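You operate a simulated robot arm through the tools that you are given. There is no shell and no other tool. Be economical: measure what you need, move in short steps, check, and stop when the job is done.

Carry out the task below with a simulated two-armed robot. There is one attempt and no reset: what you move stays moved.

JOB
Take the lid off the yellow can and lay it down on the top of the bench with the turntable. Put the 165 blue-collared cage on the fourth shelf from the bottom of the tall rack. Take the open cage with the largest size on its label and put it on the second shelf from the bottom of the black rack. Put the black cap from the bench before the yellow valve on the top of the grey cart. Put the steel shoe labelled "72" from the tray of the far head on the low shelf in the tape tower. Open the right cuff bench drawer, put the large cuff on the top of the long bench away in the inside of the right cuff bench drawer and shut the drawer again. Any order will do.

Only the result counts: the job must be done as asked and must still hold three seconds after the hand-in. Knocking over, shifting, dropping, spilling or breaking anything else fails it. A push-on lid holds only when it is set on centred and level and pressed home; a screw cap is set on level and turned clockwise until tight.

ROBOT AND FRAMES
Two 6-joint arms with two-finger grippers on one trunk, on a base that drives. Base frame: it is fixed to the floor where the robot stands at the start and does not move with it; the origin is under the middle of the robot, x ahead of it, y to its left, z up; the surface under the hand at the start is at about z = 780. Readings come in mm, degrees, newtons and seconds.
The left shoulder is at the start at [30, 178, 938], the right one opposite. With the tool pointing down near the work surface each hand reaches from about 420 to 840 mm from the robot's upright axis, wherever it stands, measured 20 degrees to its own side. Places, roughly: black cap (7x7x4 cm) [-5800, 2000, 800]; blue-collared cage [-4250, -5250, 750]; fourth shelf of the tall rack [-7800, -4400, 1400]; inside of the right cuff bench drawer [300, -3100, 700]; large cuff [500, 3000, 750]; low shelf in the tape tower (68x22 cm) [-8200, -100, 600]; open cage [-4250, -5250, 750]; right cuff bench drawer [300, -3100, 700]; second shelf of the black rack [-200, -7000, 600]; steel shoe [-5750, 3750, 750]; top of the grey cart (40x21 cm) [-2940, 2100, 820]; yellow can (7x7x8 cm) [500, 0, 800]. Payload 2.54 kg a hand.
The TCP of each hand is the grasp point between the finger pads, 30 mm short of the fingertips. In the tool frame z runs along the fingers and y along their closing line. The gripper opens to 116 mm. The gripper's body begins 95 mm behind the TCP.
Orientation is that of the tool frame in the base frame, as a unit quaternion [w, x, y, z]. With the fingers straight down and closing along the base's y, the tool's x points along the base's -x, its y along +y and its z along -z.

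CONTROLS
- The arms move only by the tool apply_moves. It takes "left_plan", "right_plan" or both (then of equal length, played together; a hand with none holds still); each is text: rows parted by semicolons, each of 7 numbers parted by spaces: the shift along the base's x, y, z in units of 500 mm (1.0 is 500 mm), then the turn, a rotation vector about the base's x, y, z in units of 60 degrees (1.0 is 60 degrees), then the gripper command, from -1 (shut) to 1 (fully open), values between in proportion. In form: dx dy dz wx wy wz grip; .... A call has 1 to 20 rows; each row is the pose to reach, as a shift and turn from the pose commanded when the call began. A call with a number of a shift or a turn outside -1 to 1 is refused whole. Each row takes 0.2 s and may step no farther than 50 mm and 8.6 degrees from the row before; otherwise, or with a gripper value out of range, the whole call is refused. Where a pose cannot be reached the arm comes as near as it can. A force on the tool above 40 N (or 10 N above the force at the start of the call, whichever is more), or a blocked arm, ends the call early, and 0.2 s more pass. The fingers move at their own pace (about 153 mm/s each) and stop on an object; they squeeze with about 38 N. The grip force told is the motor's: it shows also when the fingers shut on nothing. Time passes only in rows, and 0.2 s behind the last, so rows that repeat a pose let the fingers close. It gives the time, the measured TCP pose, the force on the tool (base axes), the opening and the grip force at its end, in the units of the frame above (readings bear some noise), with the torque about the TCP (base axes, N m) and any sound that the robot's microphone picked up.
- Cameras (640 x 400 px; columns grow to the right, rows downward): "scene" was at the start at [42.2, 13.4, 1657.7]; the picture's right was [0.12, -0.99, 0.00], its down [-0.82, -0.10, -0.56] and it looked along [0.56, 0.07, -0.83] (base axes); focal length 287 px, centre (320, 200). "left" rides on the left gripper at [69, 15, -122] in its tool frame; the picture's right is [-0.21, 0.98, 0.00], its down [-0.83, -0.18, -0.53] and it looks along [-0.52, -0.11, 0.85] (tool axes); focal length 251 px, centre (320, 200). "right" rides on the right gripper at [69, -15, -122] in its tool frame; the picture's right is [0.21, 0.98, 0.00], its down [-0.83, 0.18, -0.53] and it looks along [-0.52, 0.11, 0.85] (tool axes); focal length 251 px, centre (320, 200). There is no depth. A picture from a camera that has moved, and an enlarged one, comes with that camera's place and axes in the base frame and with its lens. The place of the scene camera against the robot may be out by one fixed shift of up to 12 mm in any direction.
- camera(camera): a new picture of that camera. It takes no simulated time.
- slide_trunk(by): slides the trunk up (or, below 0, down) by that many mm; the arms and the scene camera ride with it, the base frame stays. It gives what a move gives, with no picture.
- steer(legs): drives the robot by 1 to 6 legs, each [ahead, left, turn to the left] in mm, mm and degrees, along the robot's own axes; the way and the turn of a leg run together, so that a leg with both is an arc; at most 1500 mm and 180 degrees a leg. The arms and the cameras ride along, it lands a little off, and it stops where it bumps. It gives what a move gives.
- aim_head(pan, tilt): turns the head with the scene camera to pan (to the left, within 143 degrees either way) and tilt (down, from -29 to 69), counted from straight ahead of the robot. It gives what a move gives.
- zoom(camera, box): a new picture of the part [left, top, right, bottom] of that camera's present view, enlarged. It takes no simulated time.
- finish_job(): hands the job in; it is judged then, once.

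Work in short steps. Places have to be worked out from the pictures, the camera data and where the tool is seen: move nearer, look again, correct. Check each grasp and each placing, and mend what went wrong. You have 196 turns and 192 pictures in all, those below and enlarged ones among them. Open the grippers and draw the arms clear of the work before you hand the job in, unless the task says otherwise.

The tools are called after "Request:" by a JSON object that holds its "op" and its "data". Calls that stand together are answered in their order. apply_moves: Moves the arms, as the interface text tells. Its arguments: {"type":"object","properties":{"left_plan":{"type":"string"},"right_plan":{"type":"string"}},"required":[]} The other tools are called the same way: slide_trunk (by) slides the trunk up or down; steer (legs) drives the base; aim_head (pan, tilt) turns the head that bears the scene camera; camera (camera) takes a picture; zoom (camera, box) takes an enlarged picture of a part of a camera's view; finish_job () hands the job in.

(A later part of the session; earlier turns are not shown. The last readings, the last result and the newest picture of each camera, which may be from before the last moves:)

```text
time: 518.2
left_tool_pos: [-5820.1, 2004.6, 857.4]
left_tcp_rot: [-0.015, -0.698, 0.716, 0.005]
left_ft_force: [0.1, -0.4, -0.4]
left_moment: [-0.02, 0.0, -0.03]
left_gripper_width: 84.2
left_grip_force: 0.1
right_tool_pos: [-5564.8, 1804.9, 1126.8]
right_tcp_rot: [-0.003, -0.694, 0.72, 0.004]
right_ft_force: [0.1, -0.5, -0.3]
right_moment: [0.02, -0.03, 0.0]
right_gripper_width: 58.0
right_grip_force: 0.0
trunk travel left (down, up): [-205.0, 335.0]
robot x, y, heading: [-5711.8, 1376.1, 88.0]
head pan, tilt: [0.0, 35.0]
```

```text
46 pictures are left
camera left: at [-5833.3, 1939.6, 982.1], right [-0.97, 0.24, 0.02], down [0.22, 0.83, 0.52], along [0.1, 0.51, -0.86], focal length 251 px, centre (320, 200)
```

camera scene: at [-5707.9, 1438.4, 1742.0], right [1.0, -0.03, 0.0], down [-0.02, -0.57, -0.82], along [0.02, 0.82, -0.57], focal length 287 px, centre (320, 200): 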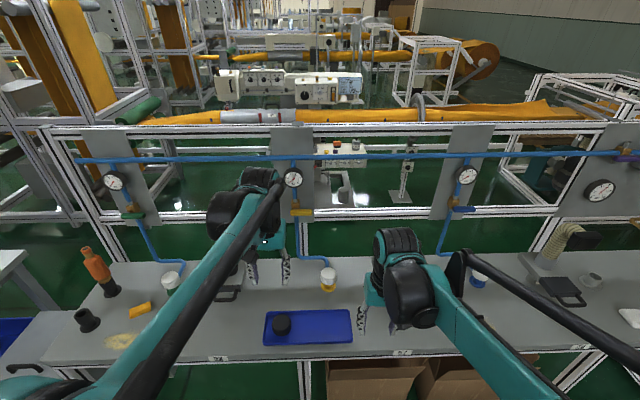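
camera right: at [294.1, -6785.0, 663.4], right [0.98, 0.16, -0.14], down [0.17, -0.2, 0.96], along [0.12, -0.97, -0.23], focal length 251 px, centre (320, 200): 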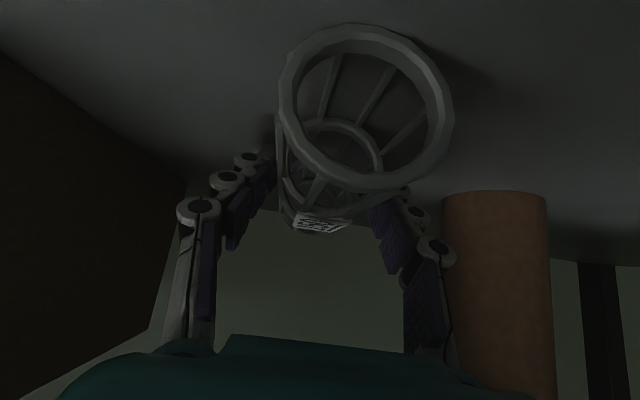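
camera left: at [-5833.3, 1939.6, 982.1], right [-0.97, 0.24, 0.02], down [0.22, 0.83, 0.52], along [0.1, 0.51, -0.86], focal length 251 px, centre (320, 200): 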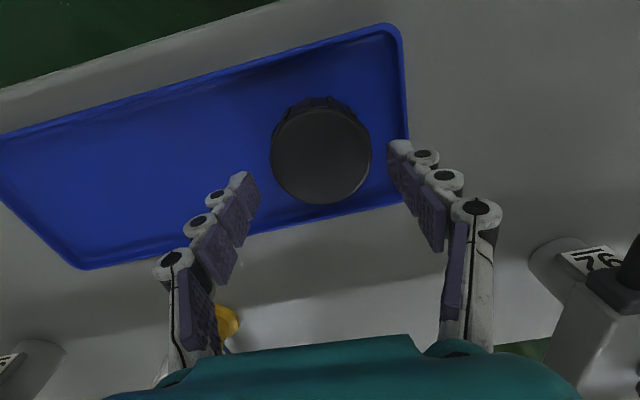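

Centred. I lower 31 mm and close on the cap.

Request:
{"op": "apply_moves", "data": {"left_plan": "0 0 -0.03 0 0 0 0.45; 0 0 -0.062 0 0 0 0.45; 0 0 -0.062 0 0 0 0; 0 0 -0.062 0 0 0 -0.6; 0 0 -0.062 0 0 0 -0.6; 0 0 -0.03 0 0 0 -0.6; 0 0 0.05 0 0 0 -0.6; 0 0 0.14 0 0 0 -0.6; 0 0 0.23 0 0 0 -0.6; 0 -0.04 0.32 0 0 0 -0.6; 0 -0.12 0.4 0 0 0 -0.6; 0 -0.2 0.46 0 0 0 -0.6; 0 -0.27 0.52 0 0 0 -0.6"}}

Request:
{"op": "camera", "data": {"camera": "left"}}

```text
refused: row 11 steps farther than a row can; nothing moved
```

```text
45 pictures are left
camera left: at [-5833.3, 1939.6, 982.1], right [-0.97, 0.24, 0.02], down [0.22, 0.83, 0.52], along [0.1, 0.51, -0.86], focal length 251 px, centre (320, 200)
```

left: 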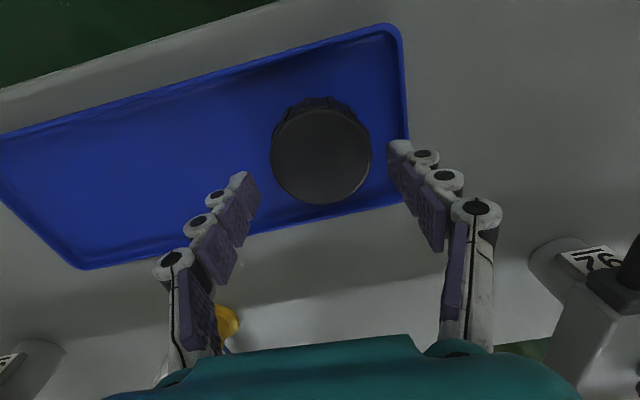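

One row overstepped; I resend with shorter final steps.

Request:
{"op": "apply_moves", "data": {"left_plan": "0 0 -0.03 0 0 0 0.45; 0 0 -0.062 0 0 0 0.45; 0 0 -0.062 0 0 0 0; 0 0 -0.062 0 0 0 -1; 0 0 -0.062 0 0 0 -1; 0 0 -0.03 0 0 0 -1; 0 0 0.04 0 0 0 -1; 0 0 0.12 0 0 0 -1; 0 0 0.2 0 0 0 -1; 0 -0.04 0.28 0 0 0 -1; 0 -0.09 0.35 0 0 0 -1; 0 -0.15 0.42 0 0 0 -1; 0 -0.21 0.48 0 0 0 -1; 0 -0.27 0.53 0 0 0 -1"}}

Request:
{"op": "camera", "data": {"camera": "left"}}

```text
time: 519.0
left_tool_pos: [-5813.5, 2005.8, 830.8]
left_tcp_rot: [-0.01, -0.697, 0.717, 0.004]
left_ft_force: [10.6, -1.7, 33.4]
left_moment: [0.01, -1.7, -0.05]
left_gripper_width: 73.9
left_grip_force: 11.7
right_tool_pos: [-5563.6, 1800.3, 1129.3]
right_tcp_rot: [-0.002, -0.695, 0.719, 0.006]
right_ft_force: [-0.5, 0.2, 0.0]
right_moment: [-0.01, 0.01, 0.04]
right_gripper_width: 58.0
right_grip_force: 0.2
trunk travel left (down, up): [-205.0, 335.0]
robot x, y, heading: [-5707.5, 1374.4, 88.2]
head pan, tilt: [0.0, 35.0]
stopped in row 3 (left hand): the force on the tool passed its limit at 42 N (the readings are from after the stop); the commanded pose is now the measured one
```

```text
44 pictures are left
camera left: at [-5827.4, 1939.1, 954.6], right [-0.97, 0.24, 0.02], down [0.22, 0.82, 0.52], along [0.11, 0.51, -0.85], focal length 251 px, centre (320, 200)
```

left: 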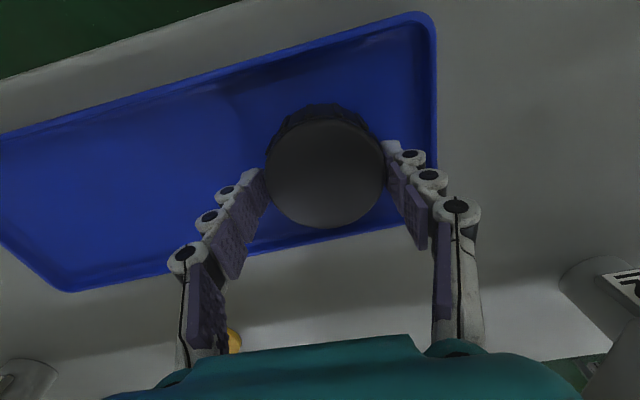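

A fingertip seems to have touched the tray rim. I rise 3 mm, re-centre and close, then lift slowly.

Request:
{"op": "apply_moves", "data": {"left_plan": "-0.006 0 0.006 0 0 0 -0.2; -0.006 0 0.006 0 0 0 -1; -0.006 0 0.006 0 0 0 -1; -0.006 0 0.006 0 0 0 -1; -0.006 0 0.02 0 0 0 -1; -0.006 0 0.05 0 0 0 -1"}}

Request:
{"op": "camera", "data": {"camera": "left"}}

```text
time: 519.5
left_tool_pos: [-5811.0, 2005.7, 833.8]
left_tcp_rot: [-0.006, -0.694, 0.72, 0.002]
left_ft_force: [13.3, -0.4, 28.8]
left_moment: [0.15, -1.43, -0.1]
left_gripper_width: 60.5
left_grip_force: 38.4
right_tool_pos: [-5563.3, 1801.9, 1128.3]
right_tcp_rot: [-0.002, -0.694, 0.72, 0.006]
right_ft_force: [0.0, -0.3, -0.4]
right_moment: [0.0, -0.01, 0.02]
right_gripper_width: 57.8
right_grip_force: 0.0
trunk travel left (down, up): [-205.0, 335.0]
robot x, y, heading: [-5709.5, 1377.5, 88.1]
head pan, tilt: [0.0, 35.0]
stopped in row 2 (left hand): the force on the tool passed its limit at 58 N (the readings are from after the stop); the commanded pose is now the measured one
```

```text
43 pictures are left
camera left: at [-5827.5, 1939.1, 957.4], right [-0.97, 0.25, 0.01], down [0.22, 0.82, 0.53], along [0.12, 0.51, -0.85], focal length 251 px, centre (320, 200)
```

left: 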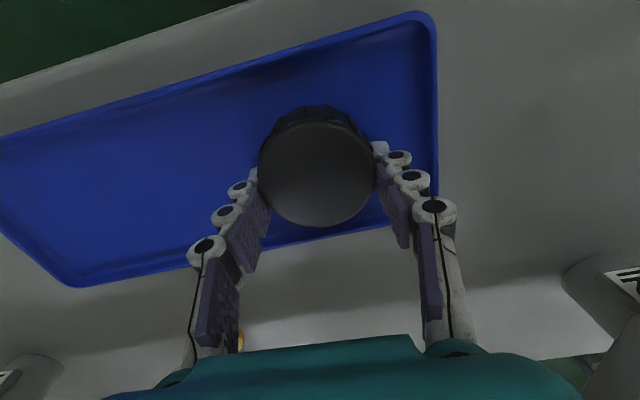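

It now grips the cap (60.5 mm, 38 N). I lift gently.

Request:
{"op": "apply_moves", "data": {"left_plan": "0 0 0.008 0 0 0 -1; 0 0 0.02 0 0 0 -1; 0 0 0.05 0 0 0 -1; 0 0 0.1 0 0 0 -1; 0 0 0.17 0 0 0 -1; 0 0 0.25 0 0 0 -1"}}

Request:
{"op": "camera", "data": {"camera": "left"}}

```text
time: 520.9
left_tool_pos: [-5819.6, 2006.0, 957.4]
left_tcp_rot: [-0.009, -0.696, 0.718, 0.003]
left_ft_force: [-0.1, -0.2, 1.4]
left_moment: [0.03, 0.01, 0.0]
left_gripper_width: 60.0
left_grip_force: 37.4
right_tool_pos: [-5564.8, 1804.0, 1128.3]
right_tcp_rot: [-0.002, -0.695, 0.719, 0.005]
right_ft_force: [-0.8, -0.3, -0.2]
right_moment: [0.04, 0.01, 0.01]
right_gripper_width: 57.9
right_grip_force: 0.1
trunk travel left (down, up): [-205.0, 335.0]
robot x, y, heading: [-5711.0, 1375.0, 87.9]
head pan, tilt: [0.0, 35.0]
```

```text
42 pictures are left
camera left: at [-5834.0, 1940.0, 1080.8], right [-0.97, 0.25, 0.01], down [0.22, 0.82, 0.52], along [0.12, 0.51, -0.85], focal length 251 px, centre (320, 200)
```

left: 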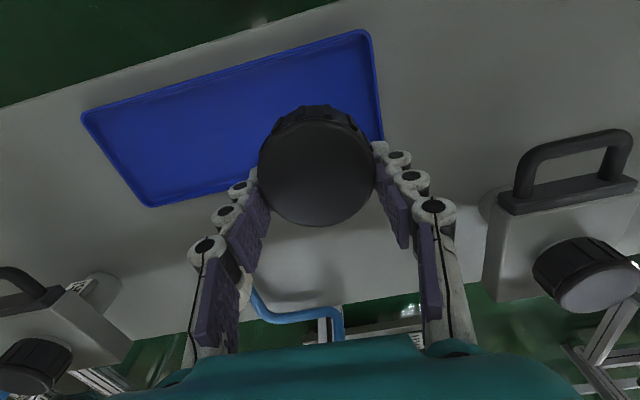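

The cap is held. I draw it back and drive east to the grey cart.

Request:
{"op": "apply_moves", "data": {"left_plan": "0 -0.03 0.08 0 0 0 -1; 0 -0.08 0.16 0 0 0 -1; 0 -0.14 0.23 0 0 0 -1; 0 -0.21 0.29 0 0 0 -1; 0 -0.28 0.34 0 0 0 -1"}}

Request:
{"op": "steer", "data": {"legs": [[-40, 0, 2], [0, -1440, 0], [0, -1440, 0]]}}

Request:
{"op": "camera", "data": {"camera": "scene"}}

Request:
{"op": "camera", "data": {"camera": "left"}}

```text
time: 522.1
left_tool_pos: [-5812.3, 1864.1, 1126.7]
left_tcp_rot: [-0.01, -0.696, 0.718, 0.002]
left_ft_force: [0.0, -0.2, -0.2]
left_moment: [0.04, -0.02, -0.01]
left_gripper_width: 60.2
left_grip_force: 37.7
right_tool_pos: [-5565.0, 1802.9, 1128.2]
right_tcp_rot: [-0.002, -0.695, 0.719, 0.005]
right_ft_force: [-0.4, -0.6, -1.3]
right_moment: [0.06, 0.0, -0.01]
right_gripper_width: 58.1
right_grip_force: 0.1
trunk travel left (down, up): [-205.0, 335.0]
robot x, y, heading: [-5709.0, 1374.7, 88.0]
head pan, tilt: [0.0, 35.0]
```

```text
time: 536.4
left_tool_pos: [-3011.7, 1932.1, 1125.6]
left_tcp_rot: [0.008, 0.732, -0.681, -0.002]
left_ft_force: [0.5, 0.4, -0.2]
left_moment: [0.01, -0.04, 0.0]
left_gripper_width: 59.8
left_grip_force: 38.3
right_tool_pos: [-2757.1, 1895.8, 1127.4]
right_tcp_rot: [0.003, 0.73, -0.683, -0.004]
right_ft_force: [0.5, 0.0, -1.0]
right_moment: [0.04, 0.0, 0.02]
right_gripper_width: 58.0
right_grip_force: 0.0
trunk travel left (down, up): [-205.0, 335.0]
robot x, y, heading: [-2861.4, 1454.9, 94.1]
head pan, tilt: [0.0, 35.0]
```

```text
41 pictures are left
camera scene: at [-2862.2, 1517.5, 1742.0], right [1.0, 0.07, 0.0], down [0.04, -0.57, -0.82], along [-0.06, 0.82, -0.57], focal length 287 px, centre (320, 200)
```

scene: 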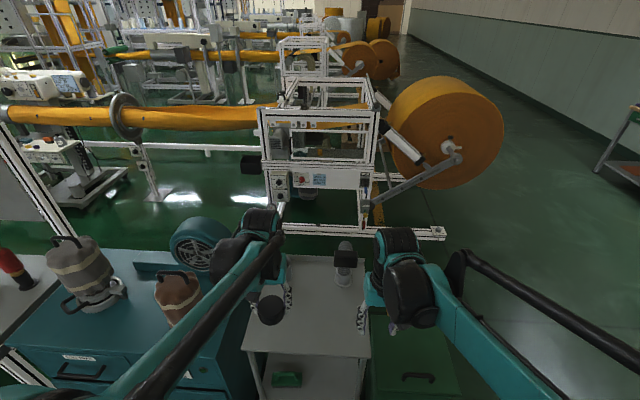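

```text
40 pictures are left
camera left: at [-3019.8, 1865.3, 1249.7], right [-0.99, 0.14, 0.01], down [0.13, 0.84, 0.52], along [0.06, 0.52, -0.85], focal length 251 px, centre (320, 200)
```

left: 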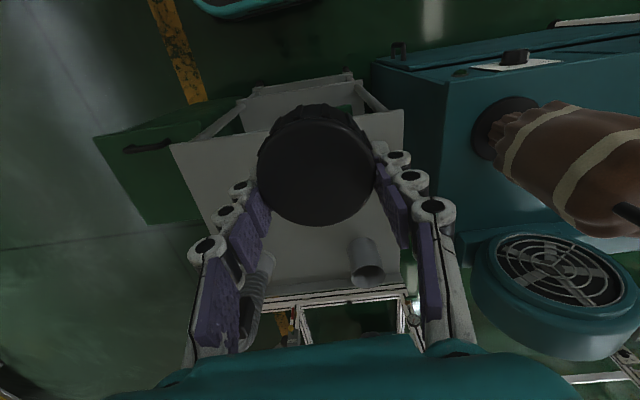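

The cart's front half is free. I bring the cap over [-2950,2075] and down to TCP z≈950.

Request:
{"op": "apply_moves", "data": {"left_plan": "0.024 0.055 -0.03 0 0 0 -1; 0.048 0.11 -0.08 0 0 0 -1; 0.072 0.165 -0.13 0 0 0 -1; 0.096 0.22 -0.19 0 0 0 -1; 0.116 0.265 -0.26 0 0 0 -1; 0.124 0.286 -0.34 0 0 0 -1"}}

Request:
{"op": "camera", "data": {"camera": "left"}}

Request:
{"op": "camera", "data": {"camera": "scene"}}

```text
time: 537.8
left_tool_pos: [-2948.5, 2077.4, 956.3]
left_tcp_rot: [0.01, 0.732, -0.681, -0.001]
left_ft_force: [-0.1, -0.5, -1.2]
left_moment: [-0.01, 0.03, 0.01]
left_gripper_width: 59.7
left_grip_force: 38.3
right_tool_pos: [-2759.3, 1896.8, 1127.1]
right_tcp_rot: [0.004, 0.73, -0.683, -0.004]
right_ft_force: [-0.3, -0.1, -0.1]
right_moment: [-0.03, -0.01, -0.01]
right_gripper_width: 58.0
right_grip_force: 0.1
trunk travel left (down, up): [-205.0, 335.0]
robot x, y, heading: [-2862.5, 1453.2, 93.9]
head pan, tilt: [0.0, 35.0]
```

```text
39 pictures are left
camera left: at [-2957.7, 2009.1, 1081.2], right [-0.99, 0.14, 0.01], down [0.13, 0.84, 0.52], along [0.06, 0.52, -0.85], focal length 251 px, centre (320, 200)
```

left: 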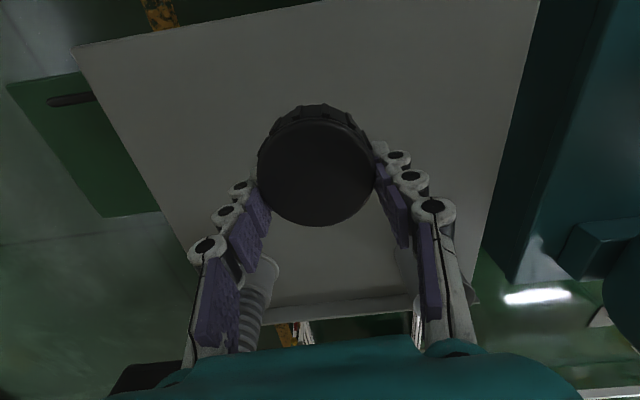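

```text
38 pictures are left
camera scene: at [-2862.6, 1518.9, 1741.9], right [1.0, 0.07, 0.0], down [0.04, -0.57, -0.82], along [-0.06, 0.82, -0.57], focal length 287 px, centre (320, 200)
```

scene: 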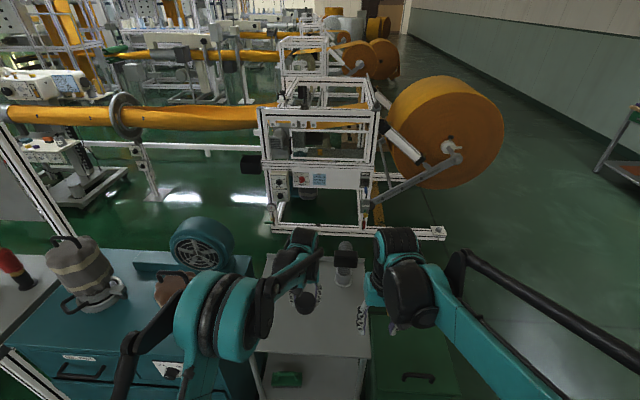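

Free surface lies below. I shift 20 mm toward the front and lower.

Request:
{"op": "apply_moves", "data": {"left_plan": "0 -0.03 -0.03 0 0 0 -1; 0 -0.04 -0.06 0 0 0 -1; 0 -0.04 -0.08 0 0 0 -1; 0 -0.04 -0.095 0 0 0 -1; 0 -0.04 -0.105 0 0 0 -1; 0 -0.04 -0.115 0 0 0 -1"}}

```text
time: 539.2
left_tool_pos: [-2950.7, 2055.6, 899.8]
left_tcp_rot: [0.008, 0.732, -0.681, -0.002]
left_ft_force: [0.7, -0.2, -0.2]
left_moment: [0.02, -0.05, -0.02]
left_gripper_width: 59.4
left_grip_force: 37.6
right_tool_pos: [-2758.0, 1895.8, 1128.8]
right_tcp_rot: [0.003, 0.73, -0.683, -0.005]
right_ft_force: [0.3, 0.2, 0.2]
right_moment: [0.03, 0.01, -0.03]
right_gripper_width: 57.8
right_grip_force: 0.0
trunk travel left (down, up): [-205.0, 335.0]
robot x, y, heading: [-2862.8, 1449.0, 93.9]
head pan, tilt: [0.0, 35.0]
```

Request:
{"op": "apply_moves", "data": {"left_plan": "0 0 -0.008 0 0 0 -1; 0 0 -0.016 0 0 0 -1; 0 0 -0.024 0 0 0 -1; 0 0 -0.032 0 0 0 -1; 0 0 -0.04 0 0 0 -1; 0 0 -0.048 0 0 0 -1; 0 0 -0.056 0 0 0 -1"}}

Request:
{"op": "camera", "data": {"camera": "left"}}

```text
time: 540.8
left_tool_pos: [-2950.1, 2054.2, 869.9]
left_tcp_rot: [0.008, 0.732, -0.681, -0.002]
left_ft_force: [-1.0, -0.7, -0.6]
left_moment: [-0.02, -0.04, 0.02]
left_gripper_width: 59.8
left_grip_force: 37.6
right_tool_pos: [-2757.2, 1896.6, 1127.8]
right_tcp_rot: [0.003, 0.73, -0.683, -0.004]
right_ft_force: [-0.3, -0.2, -0.6]
right_moment: [0.01, 0.0, -0.02]
right_gripper_width: 57.9
right_grip_force: 0.2
trunk travel left (down, up): [-205.0, 335.0]
robot x, y, heading: [-2858.2, 1453.9, 93.8]
head pan, tilt: [0.0, 35.0]
```

```text
37 pictures are left
camera left: at [-2958.7, 1988.0, 993.8], right [-0.99, 0.14, 0.01], down [0.13, 0.84, 0.52], along [0.06, 0.52, -0.85], focal length 251 px, centre (320, 200)
```

left: 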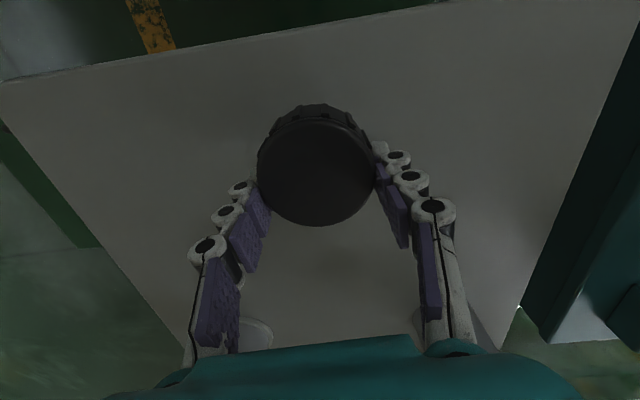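

No contact yet; continuing down in 4 mm steps (front edge is at y≈1988, so the cap is well inside).

Request:
{"op": "apply_moves", "data": {"left_plan": "0 0.01 -0.008 0 0 0 -1; 0 0.02 -0.016 0 0 0 -1; 0 0.02 -0.024 0 0 0 -1; 0 0.02 -0.032 0 0 0 -1; 0 0.02 -0.04 0 0 0 -1; 0 0.02 -0.048 0 0 0 -1; 0 0.02 -0.056 0 0 0 -1; 0 0.02 -0.064 0 0 0 -1"}}

```text
time: 542.6
left_tool_pos: [-2947.9, 2065.2, 840.5]
left_tcp_rot: [0.008, 0.732, -0.681, -0.004]
left_ft_force: [-2.6, 8.0, 32.8]
left_moment: [0.45, -1.09, 0.19]
left_gripper_width: 59.8
left_grip_force: 37.9
right_tool_pos: [-2758.4, 1894.0, 1128.3]
right_tcp_rot: [0.003, 0.73, -0.683, -0.005]
right_ft_force: [0.6, 0.2, -0.4]
right_moment: [-0.01, 0.01, 0.02]
right_gripper_width: 58.0
right_grip_force: 0.0
trunk travel left (down, up): [-205.0, 335.0]
robot x, y, heading: [-2859.7, 1455.3, 94.1]
head pan, tilt: [0.0, 35.0]
```

Contact at 33 N. I ease off a touch, open, and rise.

Request:
{"op": "apply_moves", "data": {"left_plan": "0 0 0.004 0 0 0 -0.5; 0 0 0.004 0 0 0 0.3; 0 0 0.004 0 0 0 0.5; 0 0 0.05 0 0 0 0.5; 0 0 0.13 0 0 0 0.5; 0 -0.02 0.21 0 0 0 0.5; 0 -0.06 0.29 0 0 0 0.5; 0 -0.12 0.36 0 0 0 0; 0 -0.18 0.43 0 0 0 0; 0 -0.24 0.5 0 0 0 0; 0 -0.3 0.56 0 0 0 0"}}

Request:
{"op": "camera", "data": {"camera": "left"}}

```text
time: 545.0
left_tool_pos: [-2953.4, 1914.6, 1120.0]
left_tcp_rot: [0.009, 0.732, -0.682, -0.002]
left_ft_force: [0.2, -0.4, 0.3]
left_moment: [0.01, -0.03, -0.01]
left_gripper_width: 58.4
left_grip_force: 0.1
right_tool_pos: [-2759.0, 1894.1, 1128.7]
right_tcp_rot: [0.003, 0.73, -0.683, -0.005]
right_ft_force: [0.9, -0.3, -0.2]
right_moment: [0.03, 0.02, 0.02]
right_gripper_width: 57.9
right_grip_force: 0.0
trunk travel left (down, up): [-205.0, 335.0]
robot x, y, heading: [-2855.9, 1452.6, 94.1]
head pan, tilt: [0.0, 35.0]
```

```text
36 pictures are left
camera left: at [-2961.4, 1847.0, 1242.6], right [-0.99, 0.14, 0.01], down [0.13, 0.84, 0.52], along [0.06, 0.52, -0.85], focal length 251 px, centre (320, 200)
```

left: 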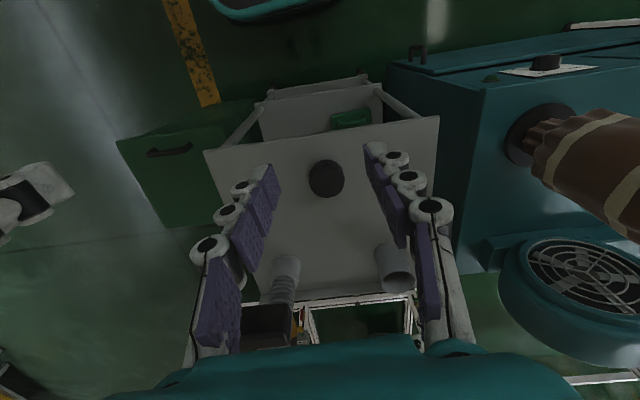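

The cap stands on the cart. I go around the row's east end into the northern aisle and look along it.

Request:
{"op": "steer", "data": {"legs": [[0, 0, -4], [0, -1500, 0], [1420, 0, 0]]}}

Request:
{"op": "aim_head", "data": {"pan": 85, "tilt": 15}}

Request:
{"op": "camera", "data": {"camera": "scene"}}

```text
time: 559.7
left_tool_pos: [-1436.1, 3371.2, 1116.9]
left_tcp_rot: [0.009, 0.71, -0.705, -0.002]
left_ft_force: [0.1, 0.9, -0.5]
left_moment: [-0.01, 0.0, -0.02]
left_gripper_width: 57.9
left_grip_force: 0.1
right_tool_pos: [-1242.3, 3337.8, 1127.8]
right_tcp_rot: [0.003, 0.708, -0.706, -0.004]
right_ft_force: [0.6, -0.9, 0.3]
right_moment: [0.0, 0.01, 0.04]
right_gripper_width: 58.2
right_grip_force: 0.0
trunk travel left (down, up): [-205.0, 335.0]
robot x, y, heading: [-1370.6, 2906.2, 90.6]
head pan, tilt: [0.0, 35.0]
```

```text
time: 561.3
left_tool_pos: [-1436.2, 3371.3, 1116.8]
left_tcp_rot: [0.009, 0.709, -0.705, -0.003]
left_ft_force: [-0.7, -0.7, -0.6]
left_moment: [-0.02, 0.07, 0.01]
left_gripper_width: 58.1
left_grip_force: 0.1
right_tool_pos: [-1241.5, 3337.8, 1128.0]
right_tcp_rot: [0.003, 0.708, -0.706, -0.004]
right_ft_force: [0.3, 0.7, 0.2]
right_moment: [0.02, 0.04, -0.06]
right_gripper_width: 58.0
right_grip_force: 0.3
trunk travel left (down, up): [-205.0, 335.0]
robot x, y, heading: [-1369.0, 2902.0, 90.6]
head pan, tilt: [85.0, 15.0]
```

```text
35 pictures are left
camera scene: at [-1463.6, 2887.1, 1774.0], right [0.08, 1.0, 0.0], down [0.26, -0.02, -0.97], along [-0.96, 0.08, -0.26], focal length 287 px, centre (320, 200)
```

scene: 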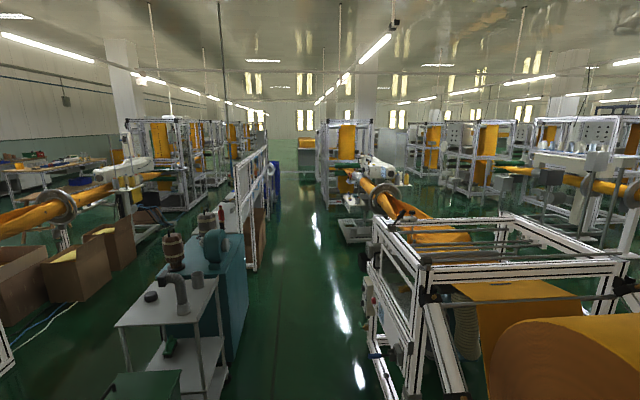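

The aisle is clear, centred at y≈2910. I drive west to x≈-5700.

Request:
{"op": "steer", "data": {"legs": [[-50, 0, -0.6], [0, 1450, 0], [0, 1450, 0], [0, 1430, 0]]}}

Request:
{"op": "aim_head", "data": {"pan": 0, "tilt": 38}}

Request:
{"op": "camera", "data": {"camera": "scene"}}

```text
time: 582.6
left_tool_pos: [-5783.5, 3351.7, 1117.5]
left_tcp_rot: [-0.009, -0.707, 0.707, 0.002]
left_ft_force: [0.3, 0.6, 0.4]
left_moment: [0.04, -0.03, -0.03]
left_gripper_width: 58.2
left_grip_force: 0.0
right_tool_pos: [-5590.9, 3316.8, 1128.8]
right_tcp_rot: [-0.004, -0.704, 0.71, 0.004]
right_ft_force: [0.0, 0.1, -0.9]
right_moment: [-0.01, -0.01, 0.0]
right_gripper_width: 58.0
right_grip_force: 0.0
trunk travel left (down, up): [-205.0, 335.0]
robot x, y, heading: [-5725.1, 2885.7, 89.9]
head pan, tilt: [85.0, 15.0]
```

```text
time: 584.2
left_tool_pos: [-5782.6, 3351.0, 1119.0]
left_tcp_rot: [-0.009, -0.707, 0.707, 0.002]
left_ft_force: [0.2, 0.6, 0.7]
left_moment: [-0.02, 0.01, 0.0]
left_gripper_width: 57.9
left_grip_force: 0.1
right_tool_pos: [-5591.4, 3316.1, 1129.0]
right_tcp_rot: [-0.003, -0.705, 0.709, 0.005]
right_ft_force: [0.4, 0.4, 0.1]
right_moment: [0.03, 0.01, 0.02]
right_gripper_width: 58.1
right_grip_force: 0.1
trunk travel left (down, up): [-205.0, 335.0]
robot x, y, heading: [-5724.1, 2887.9, 89.6]
head pan, tilt: [0.0, 38.0]
```

```text
34 pictures are left
camera scene: at [-5722.2, 2945.3, 1737.4], right [1.0, 0.0, 0.0], down [0.0, -0.62, -0.79], along [0.0, 0.79, -0.62], focal length 287 px, centre (320, 200)
```

scene: 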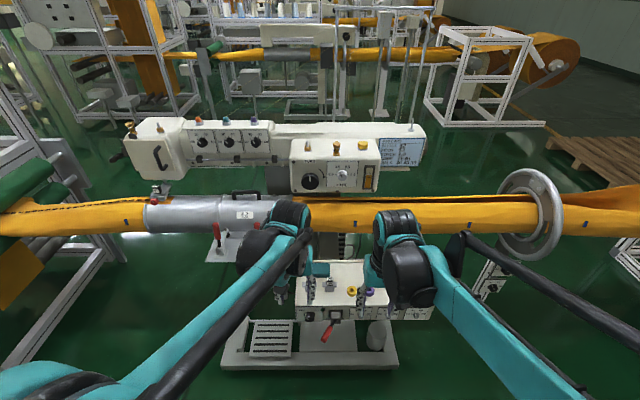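

The head's sewing unit with a low tray of small items is in front. I zoom on it.

Request:
{"op": "zoom", "data": {"camera": "scene", "box": [200, 190, 460, 352]}}

Request:
{"op": "camera", "data": {"camera": "right"}}

```text
2.46 times, centred on (330, 271) of scene
camera zoom: at [-5722.2, 2945.3, 1737.4], right [1.0, 0.0, 0.0], down [0.0, -0.62, -0.79], along [0.0, 0.79, -0.62], focal length 707 px, centre (295, 25)
```

zoom: 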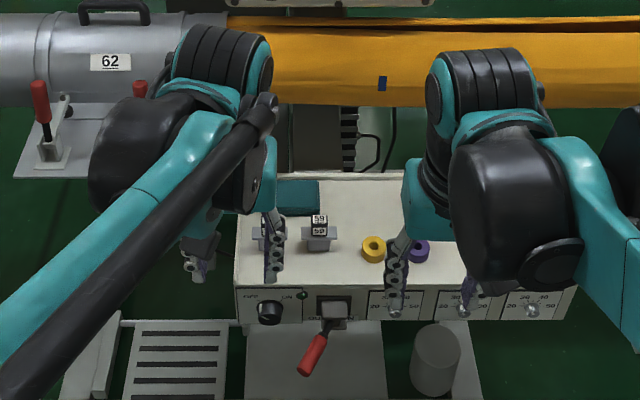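

```text
32 pictures are left
camera right: at [-5574.4, 3246.3, 1249.3], right [-0.98, -0.21, 0.01], down [-0.17, 0.83, 0.54], along [-0.12, 0.52, -0.84], focal length 251 px, centre (320, 200)
```

right: 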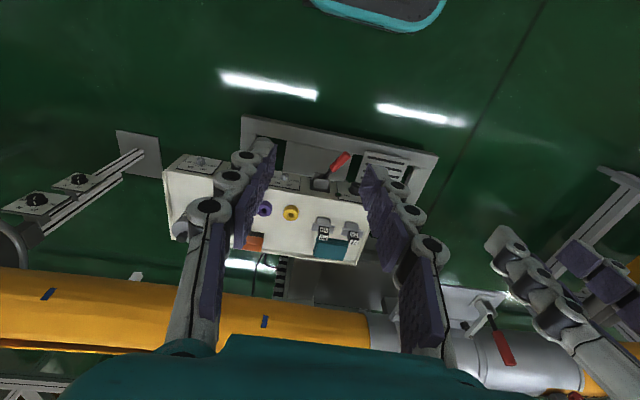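

Two steel shoes with labels are on the tray; one reads 59. I zoom the right camera to read the other.

Request:
{"op": "zoom", "data": {"camera": "right", "box": [230, 190, 390, 290]}}

```text
4.00 times, centred on (310, 240) of right
camera zoom: at [-5574.4, 3246.3, 1249.3], right [-0.98, -0.21, 0.01], down [-0.17, 0.83, 0.54], along [-0.12, 0.52, -0.84], focal length 1006 px, centre (360, 40)
```

zoom: 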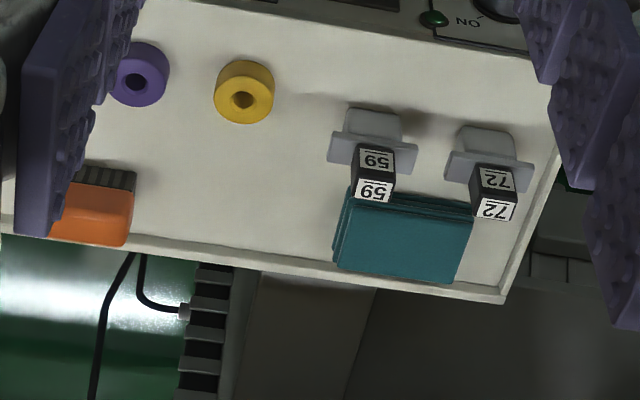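

The "72" shoe is the western one, near [-5741,3620]. I pitch the left hand 45° forward (as the tower shelf will need), move it near, and shift the right hand aside.

Request:
{"op": "apply_moves", "data": {"left_plan": "0.02 0.03 -0.02 0.125 0 0 0; 0.04 0.07 -0.06 0.25 0 0 0; 0.05 0.12 -0.11 0.375 0 0 0; 0.06 0.17 -0.17 0.5 0 0 0; 0.07 0.22 -0.24 0.625 0 0 0; 0.08 0.27 -0.31 0.75 0 0 0; 0.084 0.32 -0.38 0.75 0 0 0; 0.084 0.36 -0.44 0.75 0 0 0", "right_plan": "0.03 0 0 0 0 0 0; 0.07 0 0 0 0 0 0; 0.11 0 0 0 0 0 0; 0.15 0 0 0 0 0 0; 0.19 0 0 0 0 0 0; 0.22 0 0 0 0 0 0; 0.24 0 0 0 0 0 0; 0.24 0 0 0 0 0 0"}}

Request:
{"op": "camera", "data": {"camera": "left"}}

```text
time: 586.0
left_tool_pos: [-5739.4, 3530.1, 894.4]
left_tcp_rot: [-0.263, 0.656, -0.653, -0.273]
left_ft_force: [0.9, -0.2, 0.0]
left_moment: [-0.02, -0.02, 0.0]
left_gripper_width: 57.9
left_grip_force: 0.1
right_tool_pos: [-5470.2, 3316.6, 1125.8]
right_tcp_rot: [-0.003, -0.705, 0.709, 0.004]
right_ft_force: [0.2, 0.4, 0.2]
right_moment: [-0.02, 0.02, 0.0]
right_gripper_width: 57.7
right_grip_force: 0.1
trunk travel left (down, up): [-205.0, 335.0]
robot x, y, heading: [-5722.5, 2882.9, 89.9]
head pan, tilt: [0.0, 38.0]
```

```text
30 pictures are left
camera left: at [-5753.4, 3396.9, 934.7], right [-0.98, 0.14, 0.16], down [0.19, 0.22, 0.96], along [0.1, 0.97, -0.24], focal length 251 px, centre (320, 200)
```

left: 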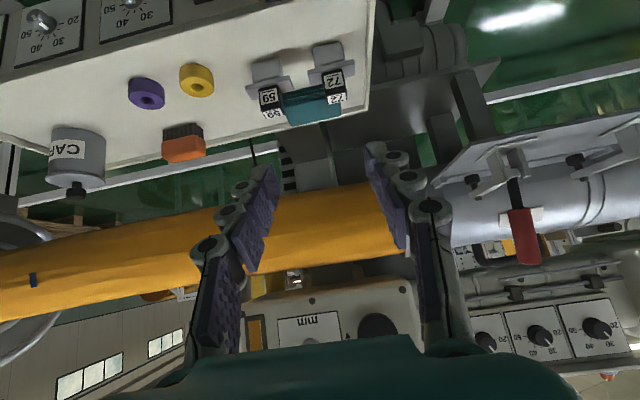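

Triangulation puts the 72 shoe's post at about [-5767,3682,712]. I approach along the tool axis to an 80 mm stand-off and look.

Request:
{"op": "apply_moves", "data": {"left_plan": "-0.02 0.06 -0.06 0 0 0 0; -0.04 0.12 -0.13 0 0 0 0; -0.054 0.17 -0.2 0 0 0 0; -0.054 0.19 -0.25 0 0 0 0"}}

Request:
{"op": "camera", "data": {"camera": "left"}}

```text
time: 587.0
left_tool_pos: [-5768.8, 3627.1, 772.5]
left_tcp_rot: [-0.263, 0.656, -0.653, -0.272]
left_ft_force: [0.1, -0.1, 0.0]
left_moment: [-0.03, 0.0, -0.02]
left_gripper_width: 58.1
left_grip_force: 0.0
right_tool_pos: [-5469.3, 3316.5, 1126.7]
right_tcp_rot: [-0.003, -0.705, 0.709, 0.005]
right_ft_force: [-0.6, -0.2, 0.8]
right_moment: [-0.02, -0.02, 0.01]
right_gripper_width: 57.7
right_grip_force: 0.1
trunk travel left (down, up): [-205.0, 335.0]
robot x, y, heading: [-5723.9, 2882.8, 89.6]
head pan, tilt: [0.0, 38.0]
```

```text
29 pictures are left
camera left: at [-5781.7, 3493.4, 813.2], right [-0.98, 0.14, 0.16], down [0.19, 0.22, 0.96], along [0.1, 0.97, -0.24], focal length 251 px, centre (320, 200)
```

left: 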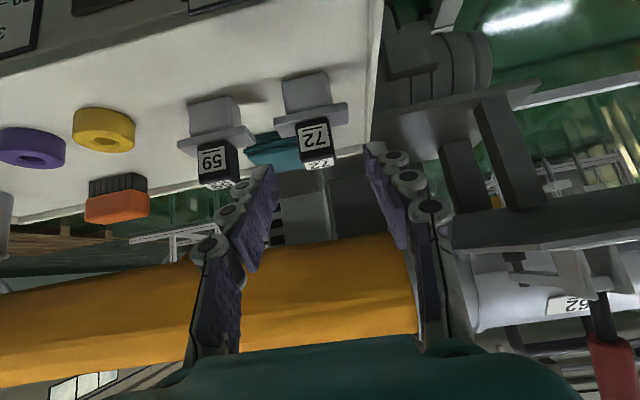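

The post is now at about [-5767,3668], z 712–738. I move in the last 40 mm with the tips kept above the flange.

Request:
{"op": "apply_moves", "data": {"left_plan": "0.002 0.03 -0.022 0 0 0 -0.1; 0.004 0.064 -0.046 0 0 0 -0.1"}}

Request:
{"op": "camera", "data": {"camera": "left"}}

```text
time: 587.6
left_tool_pos: [-5767.2, 3658.2, 748.0]
left_tcp_rot: [-0.263, 0.656, -0.653, -0.273]
left_ft_force: [-0.2, 0.4, -0.4]
left_moment: [0.0, -0.02, 0.01]
left_gripper_width: 52.3
left_grip_force: 0.1
right_tool_pos: [-5470.2, 3317.5, 1127.9]
right_tcp_rot: [-0.003, -0.705, 0.709, 0.005]
right_ft_force: [0.0, 0.0, 0.1]
right_moment: [0.02, -0.02, -0.02]
right_gripper_width: 57.7
right_grip_force: 0.1
trunk travel left (down, up): [-205.0, 335.0]
robot x, y, heading: [-5725.7, 2887.8, 90.1]
head pan, tilt: [0.0, 38.0]
```

```text
28 pictures are left
camera left: at [-5780.2, 3524.2, 788.5], right [-0.98, 0.14, 0.16], down [0.19, 0.22, 0.96], along [0.1, 0.97, -0.24], focal length 251 px, centre (320, 200)
```

left: 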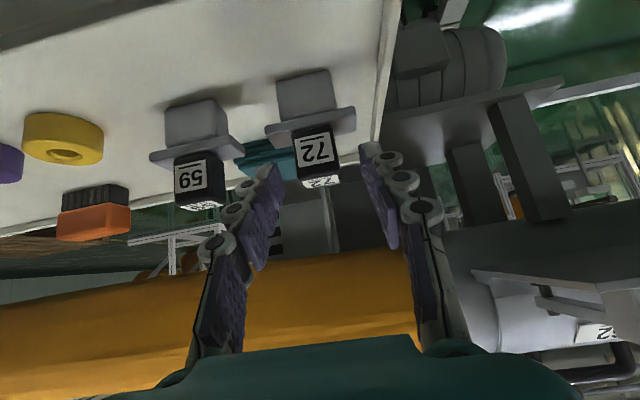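

The tips just reach the post's middle. I go 8 mm further along the tool axis and close.

Request:
{"op": "apply_moves", "data": {"left_plan": "0.006 0.014 -0.01 0 0 0 -0.1; 0.006 0.014 -0.01 0 0 0 -0.5; 0.006 0.014 -0.01 0 0 0 -1; 0.006 0.014 -0.01 0 0 0 -1; 0.006 0.014 -0.01 0 0 0 -1"}}

Request:
{"op": "apply_moves", "data": {"left_plan": "0 0 0.02 0 0 0 -1; 0 0 0.06 0 0 0 -1; 0 -0.02 0.12 0 0 0 -1; 0 -0.06 0.19 0 0 0 -1; 0 -0.12 0.26 0 0 0 -1; 0 -0.19 0.32 0 0 0 -1; 0 -0.27 0.37 0 0 0 -1"}}

Request:
{"op": "camera", "data": {"camera": "left"}}

```text
time: 588.8
left_tool_pos: [-5763.1, 3664.6, 743.8]
left_tcp_rot: [-0.262, 0.656, -0.653, -0.272]
left_ft_force: [-0.3, 0.3, 0.1]
left_moment: [-0.05, 0.02, 0.0]
left_gripper_width: 27.2
left_grip_force: 38.3
right_tool_pos: [-5470.2, 3315.7, 1127.6]
right_tcp_rot: [-0.004, -0.705, 0.709, 0.004]
right_ft_force: [-0.3, 0.8, 0.3]
right_moment: [-0.01, 0.05, 0.0]
right_gripper_width: 58.2
right_grip_force: 0.1
trunk travel left (down, up): [-205.0, 335.0]
robot x, y, heading: [-5721.3, 2887.4, 89.8]
head pan, tilt: [0.0, 38.0]
```

```text
time: 590.4
left_tool_pos: [-5764.8, 3528.0, 930.5]
left_tcp_rot: [-0.262, 0.657, -0.652, -0.273]
left_ft_force: [0.4, 0.3, -1.9]
left_moment: [-0.02, 0.03, 0.01]
left_gripper_width: 27.3
left_grip_force: 38.3
right_tool_pos: [-5469.8, 3314.1, 1127.8]
right_tcp_rot: [-0.002, -0.705, 0.709, 0.004]
right_ft_force: [0.4, -0.5, -0.2]
right_moment: [0.07, -0.02, 0.02]
right_gripper_width: 58.3
right_grip_force: 0.1
trunk travel left (down, up): [-205.0, 335.0]
robot x, y, heading: [-5723.7, 2882.1, 90.0]
head pan, tilt: [0.0, 38.0]
```

```text
27 pictures are left
camera left: at [-5776.7, 3394.1, 970.0], right [-0.98, 0.14, 0.16], down [0.19, 0.22, 0.96], along [0.1, 0.97, -0.24], focal length 251 px, centre (320, 200)
```

left: 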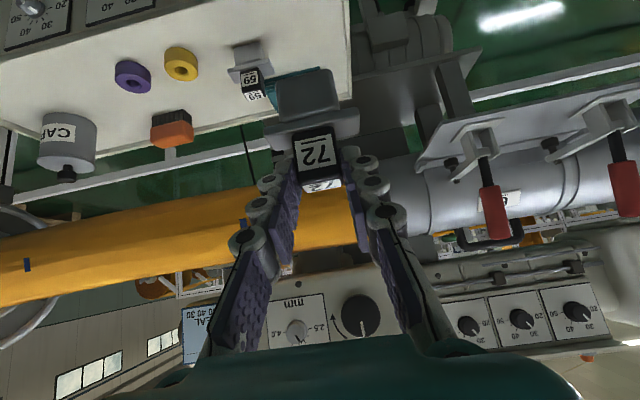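

The 72 shoe is held. I tuck it back and drive out east, then south around line 1.

Request:
{"op": "apply_moves", "data": {"left_plan": "0 -0.03 0.06 0 0 0 -1; 0 -0.06 0.13 0 0 0 -1; 0 -0.1 0.2 0 0 0 -1; 0 -0.14 0.27 0 0 0 -1; 0 -0.16 0.33 0 0 0 -1"}}

Request:
{"op": "steer", "data": {"legs": [[0, -1500, 0], [0, -1500, 0], [0, -1500, 0], [-1500, 0, 0], [-1500, 0, 0]]}}

```text
time: 591.6
left_tool_pos: [-5763.9, 3450.0, 1095.2]
left_tcp_rot: [-0.262, 0.657, -0.652, -0.273]
left_ft_force: [-0.3, 0.0, -1.2]
left_moment: [-0.04, 0.02, 0.0]
left_gripper_width: 27.0
left_grip_force: 38.1
right_tool_pos: [-5470.7, 3316.1, 1129.0]
right_tcp_rot: [-0.002, -0.705, 0.709, 0.005]
right_ft_force: [0.2, 0.4, 0.2]
right_moment: [0.06, -0.01, 0.0]
right_gripper_width: 57.9
right_grip_force: 0.0
trunk travel left (down, up): [-205.0, 335.0]
robot x, y, heading: [-5720.2, 2882.4, 90.0]
head pan, tilt: [0.0, 38.0]
```

```text
time: 602.9
left_tool_pos: [-3469.2, 3441.9, 1094.6]
left_tcp_rot: [-0.256, 0.658, -0.651, -0.278]
left_ft_force: [-0.8, 0.3, -1.9]
left_moment: [-0.05, -0.02, 0.01]
left_gripper_width: 27.2
left_grip_force: 37.9
right_tool_pos: [-3168.4, 3307.9, 1127.6]
right_tcp_rot: [-0.003, -0.705, 0.709, 0.004]
right_ft_force: [-0.9, 0.4, 0.6]
right_moment: [-0.02, -0.12, 0.05]
right_gripper_width: 58.2
right_grip_force: 0.1
trunk travel left (down, up): [-205.0, 335.0]
robot x, y, heading: [-3420.7, 2873.3, 89.8]
head pan, tilt: [0.0, 38.0]
stopped in leg 2: the force on the tool passed its limit at 99 N (the readings are from after the stop); the commanded pose is now the measured one
```

Something was touched on the way at x≈-3420. I look at once.

Request:
{"op": "camera", "data": {"camera": "scene"}}

Request:
{"op": "camera", "data": {"camera": "left"}}

```text
26 pictures are left
camera scene: at [-3421.6, 2937.3, 1737.3], right [1.0, 0.0, 0.0], down [0.0, -0.62, -0.79], along [0.0, 0.79, -0.62], focal length 287 px, centre (320, 200)
```

scene: 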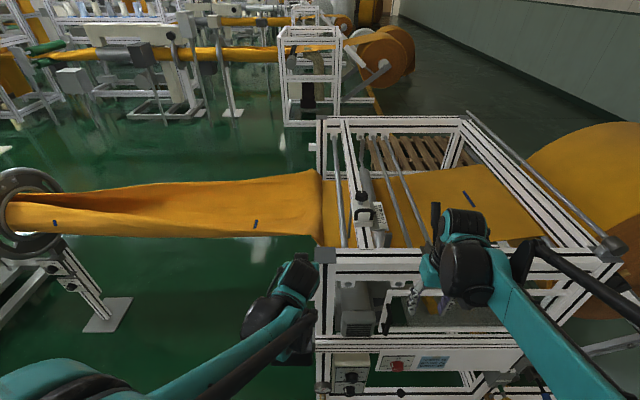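

```text
25 pictures are left
camera left: at [-3480.2, 3308.3, 1134.7], right [-0.98, 0.13, 0.17], down [0.2, 0.22, 0.95], along [0.09, 0.97, -0.24], focal length 251 px, centre (320, 200)
```

left: 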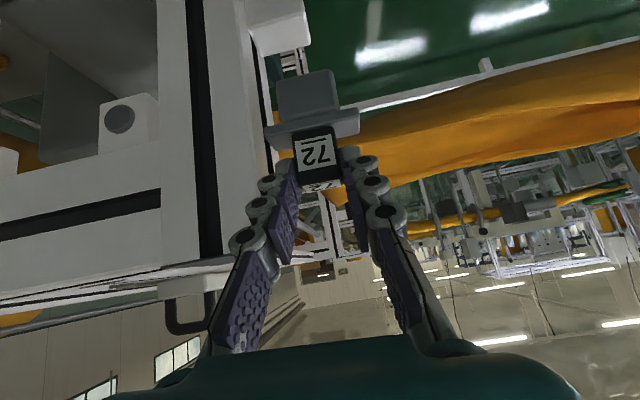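

The left hand met the corner post of line 2's frame; the shoe is still held unchanged. I step back west, move 130 mm south in the aisle, then go on east and south.

Request:
{"op": "steer", "data": {"legs": [[0, 80, 0], [-140, 0, 0], [0, -1200, 0], [0, -1200, 0], [-1500, 0, 0], [-1500, 0, 0]]}}

Request:
{"op": "camera", "data": {"camera": "left"}}

```text
time: 630.2
left_tool_pos: [-1180.8, 298.7, 1095.5]
left_tcp_rot: [-0.254, 0.661, -0.648, -0.281]
left_ft_force: [-0.4, 0.4, -2.4]
left_moment: [-0.02, 0.03, -0.01]
left_gripper_width: 27.3
left_grip_force: 37.6
right_tool_pos: [-878.2, 168.6, 1126.9]
right_tcp_rot: [0.003, 0.708, -0.706, -0.004]
right_ft_force: [-0.4, -0.5, 0.3]
right_moment: [0.0, 0.04, 0.0]
right_gripper_width: 58.0
right_grip_force: 0.1
trunk travel left (down, up): [-205.0, 335.0]
robot x, y, heading: [-1128.0, -267.8, 90.4]
head pan, tilt: [0.0, 38.0]
```

```text
24 pictures are left
camera left: at [-1190.6, 165.1, 1135.2], right [-0.98, 0.12, 0.18], down [0.2, 0.22, 0.95], along [0.08, 0.97, -0.24], focal length 251 px, centre (320, 200)
```

left: 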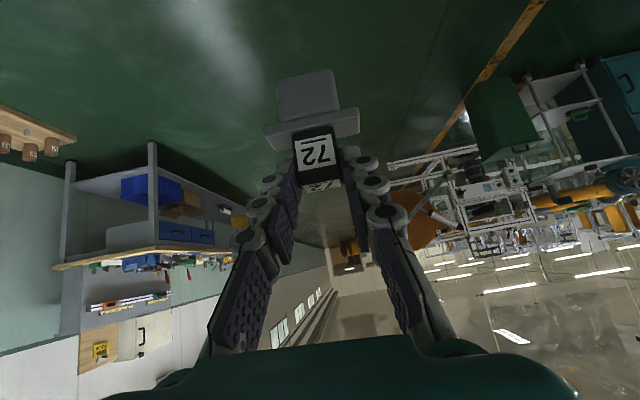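

Shoe still firm. I continue south and then west along the y≈-3480 lane.

Request:
{"op": "steer", "data": {"legs": [[-1500, 0, -0.4], [-1500, 0, 0], [-210, 0, 0], [0, 1500, 0], [0, 1500, 0], [0, 1500, 0]]}}

Request:
{"op": "aim_head", "data": {"pan": 35, "tilt": 15}}

Request:
{"op": "camera", "data": {"camera": "scene"}}

```text
time: 666.7
left_tool_pos: [-5652.5, -2936.1, 1095.4]
left_tcp_rot: [-0.252, 0.666, -0.642, -0.282]
left_ft_force: [-0.6, -0.8, -2.0]
left_moment: [-0.04, 0.02, -0.02]
left_gripper_width: 27.1
left_grip_force: 38.0
right_tool_pos: [-5348.0, -3063.4, 1126.6]
right_tcp_rot: [0.002, 0.714, -0.7, -0.004]
right_ft_force: [0.4, -0.3, 0.5]
right_moment: [0.02, -0.02, -0.02]
right_gripper_width: 58.2
right_grip_force: 0.0
trunk travel left (down, up): [-205.0, 335.0]
robot x, y, heading: [-5590.1, -3501.2, 91.6]
head pan, tilt: [0.0, 38.0]
```

```text
time: 667.7
left_tool_pos: [-5652.2, -2936.5, 1094.7]
left_tcp_rot: [-0.252, 0.666, -0.643, -0.282]
left_ft_force: [1.1, -0.2, -1.7]
left_moment: [-0.01, 0.01, 0.04]
left_gripper_width: 27.3
left_grip_force: 37.8
right_tool_pos: [-5348.2, -3062.8, 1128.9]
right_tcp_rot: [0.003, 0.714, -0.7, -0.004]
right_ft_force: [-0.1, 0.3, 0.0]
right_moment: [0.0, -0.03, 0.01]
right_gripper_width: 58.0
right_grip_force: 0.1
trunk travel left (down, up): [-205.0, 335.0]
robot x, y, heading: [-5589.0, -3501.5, 91.6]
head pan, tilt: [35.0, 15.0]
```

```text
23 pictures are left
camera scene: at [-5643.7, -3451.7, 1773.9], right [0.81, 0.59, 0.0], down [0.15, -0.21, -0.97], along [-0.57, 0.78, -0.26], focal length 287 px, centre (320, 200)
```

scene: 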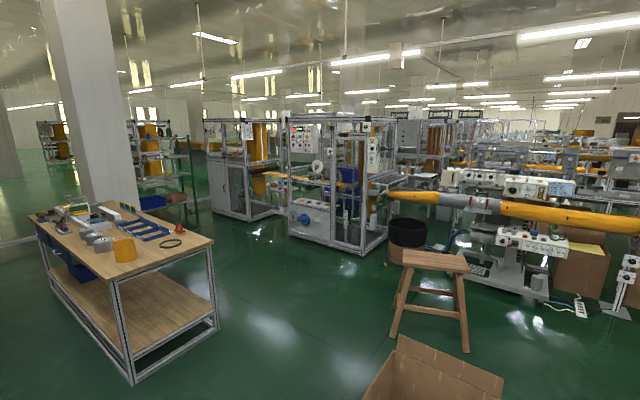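

The way is clear. I drive to x≈-7020, north to y≈-1100, then west before the tower.

Request:
{"op": "steer", "data": {"legs": [[0, 0, -1.6], [0, 1420, 0], [1200, 0, 0], [1200, 0, 0], [0, 1100, 0]]}}

Request:
{"op": "aim_head", "data": {"pan": 0, "tilt": 35}}

Request:
{"op": "camera", "data": {"camera": "scene"}}

```text
time: 691.7
left_tool_pos: [-8251.1, -579.5, 1095.9]
left_tcp_rot: [-0.253, 0.664, -0.645, -0.281]
left_ft_force: [-0.5, 0.4, -1.5]
left_moment: [0.01, 0.0, -0.02]
left_gripper_width: 27.3
left_grip_force: 37.7
right_tool_pos: [-7948.0, -709.0, 1127.9]
right_tcp_rot: [0.002, 0.712, -0.702, -0.004]
right_ft_force: [0.1, 0.4, 0.5]
right_moment: [0.03, -0.01, 0.01]
right_gripper_width: 57.9
right_grip_force: 0.0
trunk travel left (down, up): [-205.0, 335.0]
robot x, y, heading: [-8191.3, -1145.0, 90.9]
head pan, tilt: [35.0, 15.0]
```

```text
time: 692.7
left_tool_pos: [-8250.3, -580.0, 1094.7]
left_tcp_rot: [-0.253, 0.664, -0.645, -0.282]
left_ft_force: [-0.9, 0.3, -2.5]
left_moment: [-0.01, 0.01, -0.01]
left_gripper_width: 27.5
left_grip_force: 37.8
right_tool_pos: [-7947.2, -708.7, 1127.5]
right_tcp_rot: [0.002, 0.712, -0.702, -0.005]
right_ft_force: [-1.0, -0.8, 0.0]
right_moment: [-0.01, 0.02, -0.01]
right_gripper_width: 58.1
right_grip_force: 0.1
trunk travel left (down, up): [-205.0, 335.0]
robot x, y, heading: [-8196.6, -1145.5, 90.7]
head pan, tilt: [0.0, 35.0]
```

```text
22 pictures are left
camera scene: at [-8193.0, -1082.4, 1742.0], right [1.0, 0.02, 0.0], down [0.01, -0.57, -0.82], along [-0.01, 0.82, -0.57], focal length 287 px, centre (320, 200)
```

scene: 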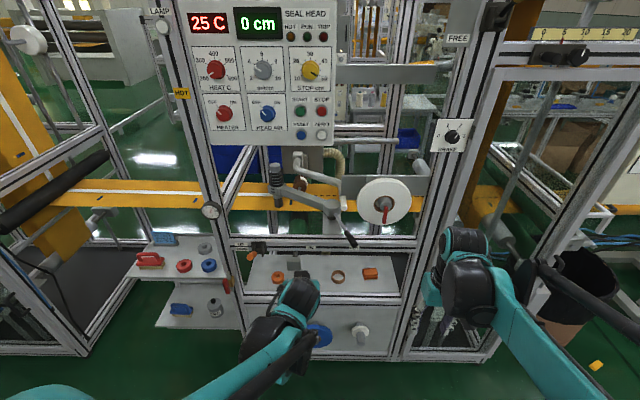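

The low shelf inside the tower is visible with a few small items. I zoom in.

Request:
{"op": "zoom", "data": {"camera": "scene", "box": [220, 210, 430, 340]}}

```text
3.05 times, centred on (325, 275) of scene
camera zoom: at [-8193.0, -1082.4, 1742.0], right [1.0, 0.02, 0.0], down [0.01, -0.57, -0.82], along [-0.01, 0.82, -0.57], focal length 875 px, centre (305, -29)
```

zoom: 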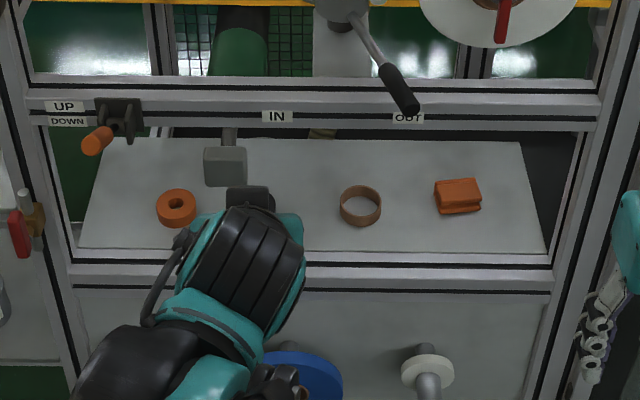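

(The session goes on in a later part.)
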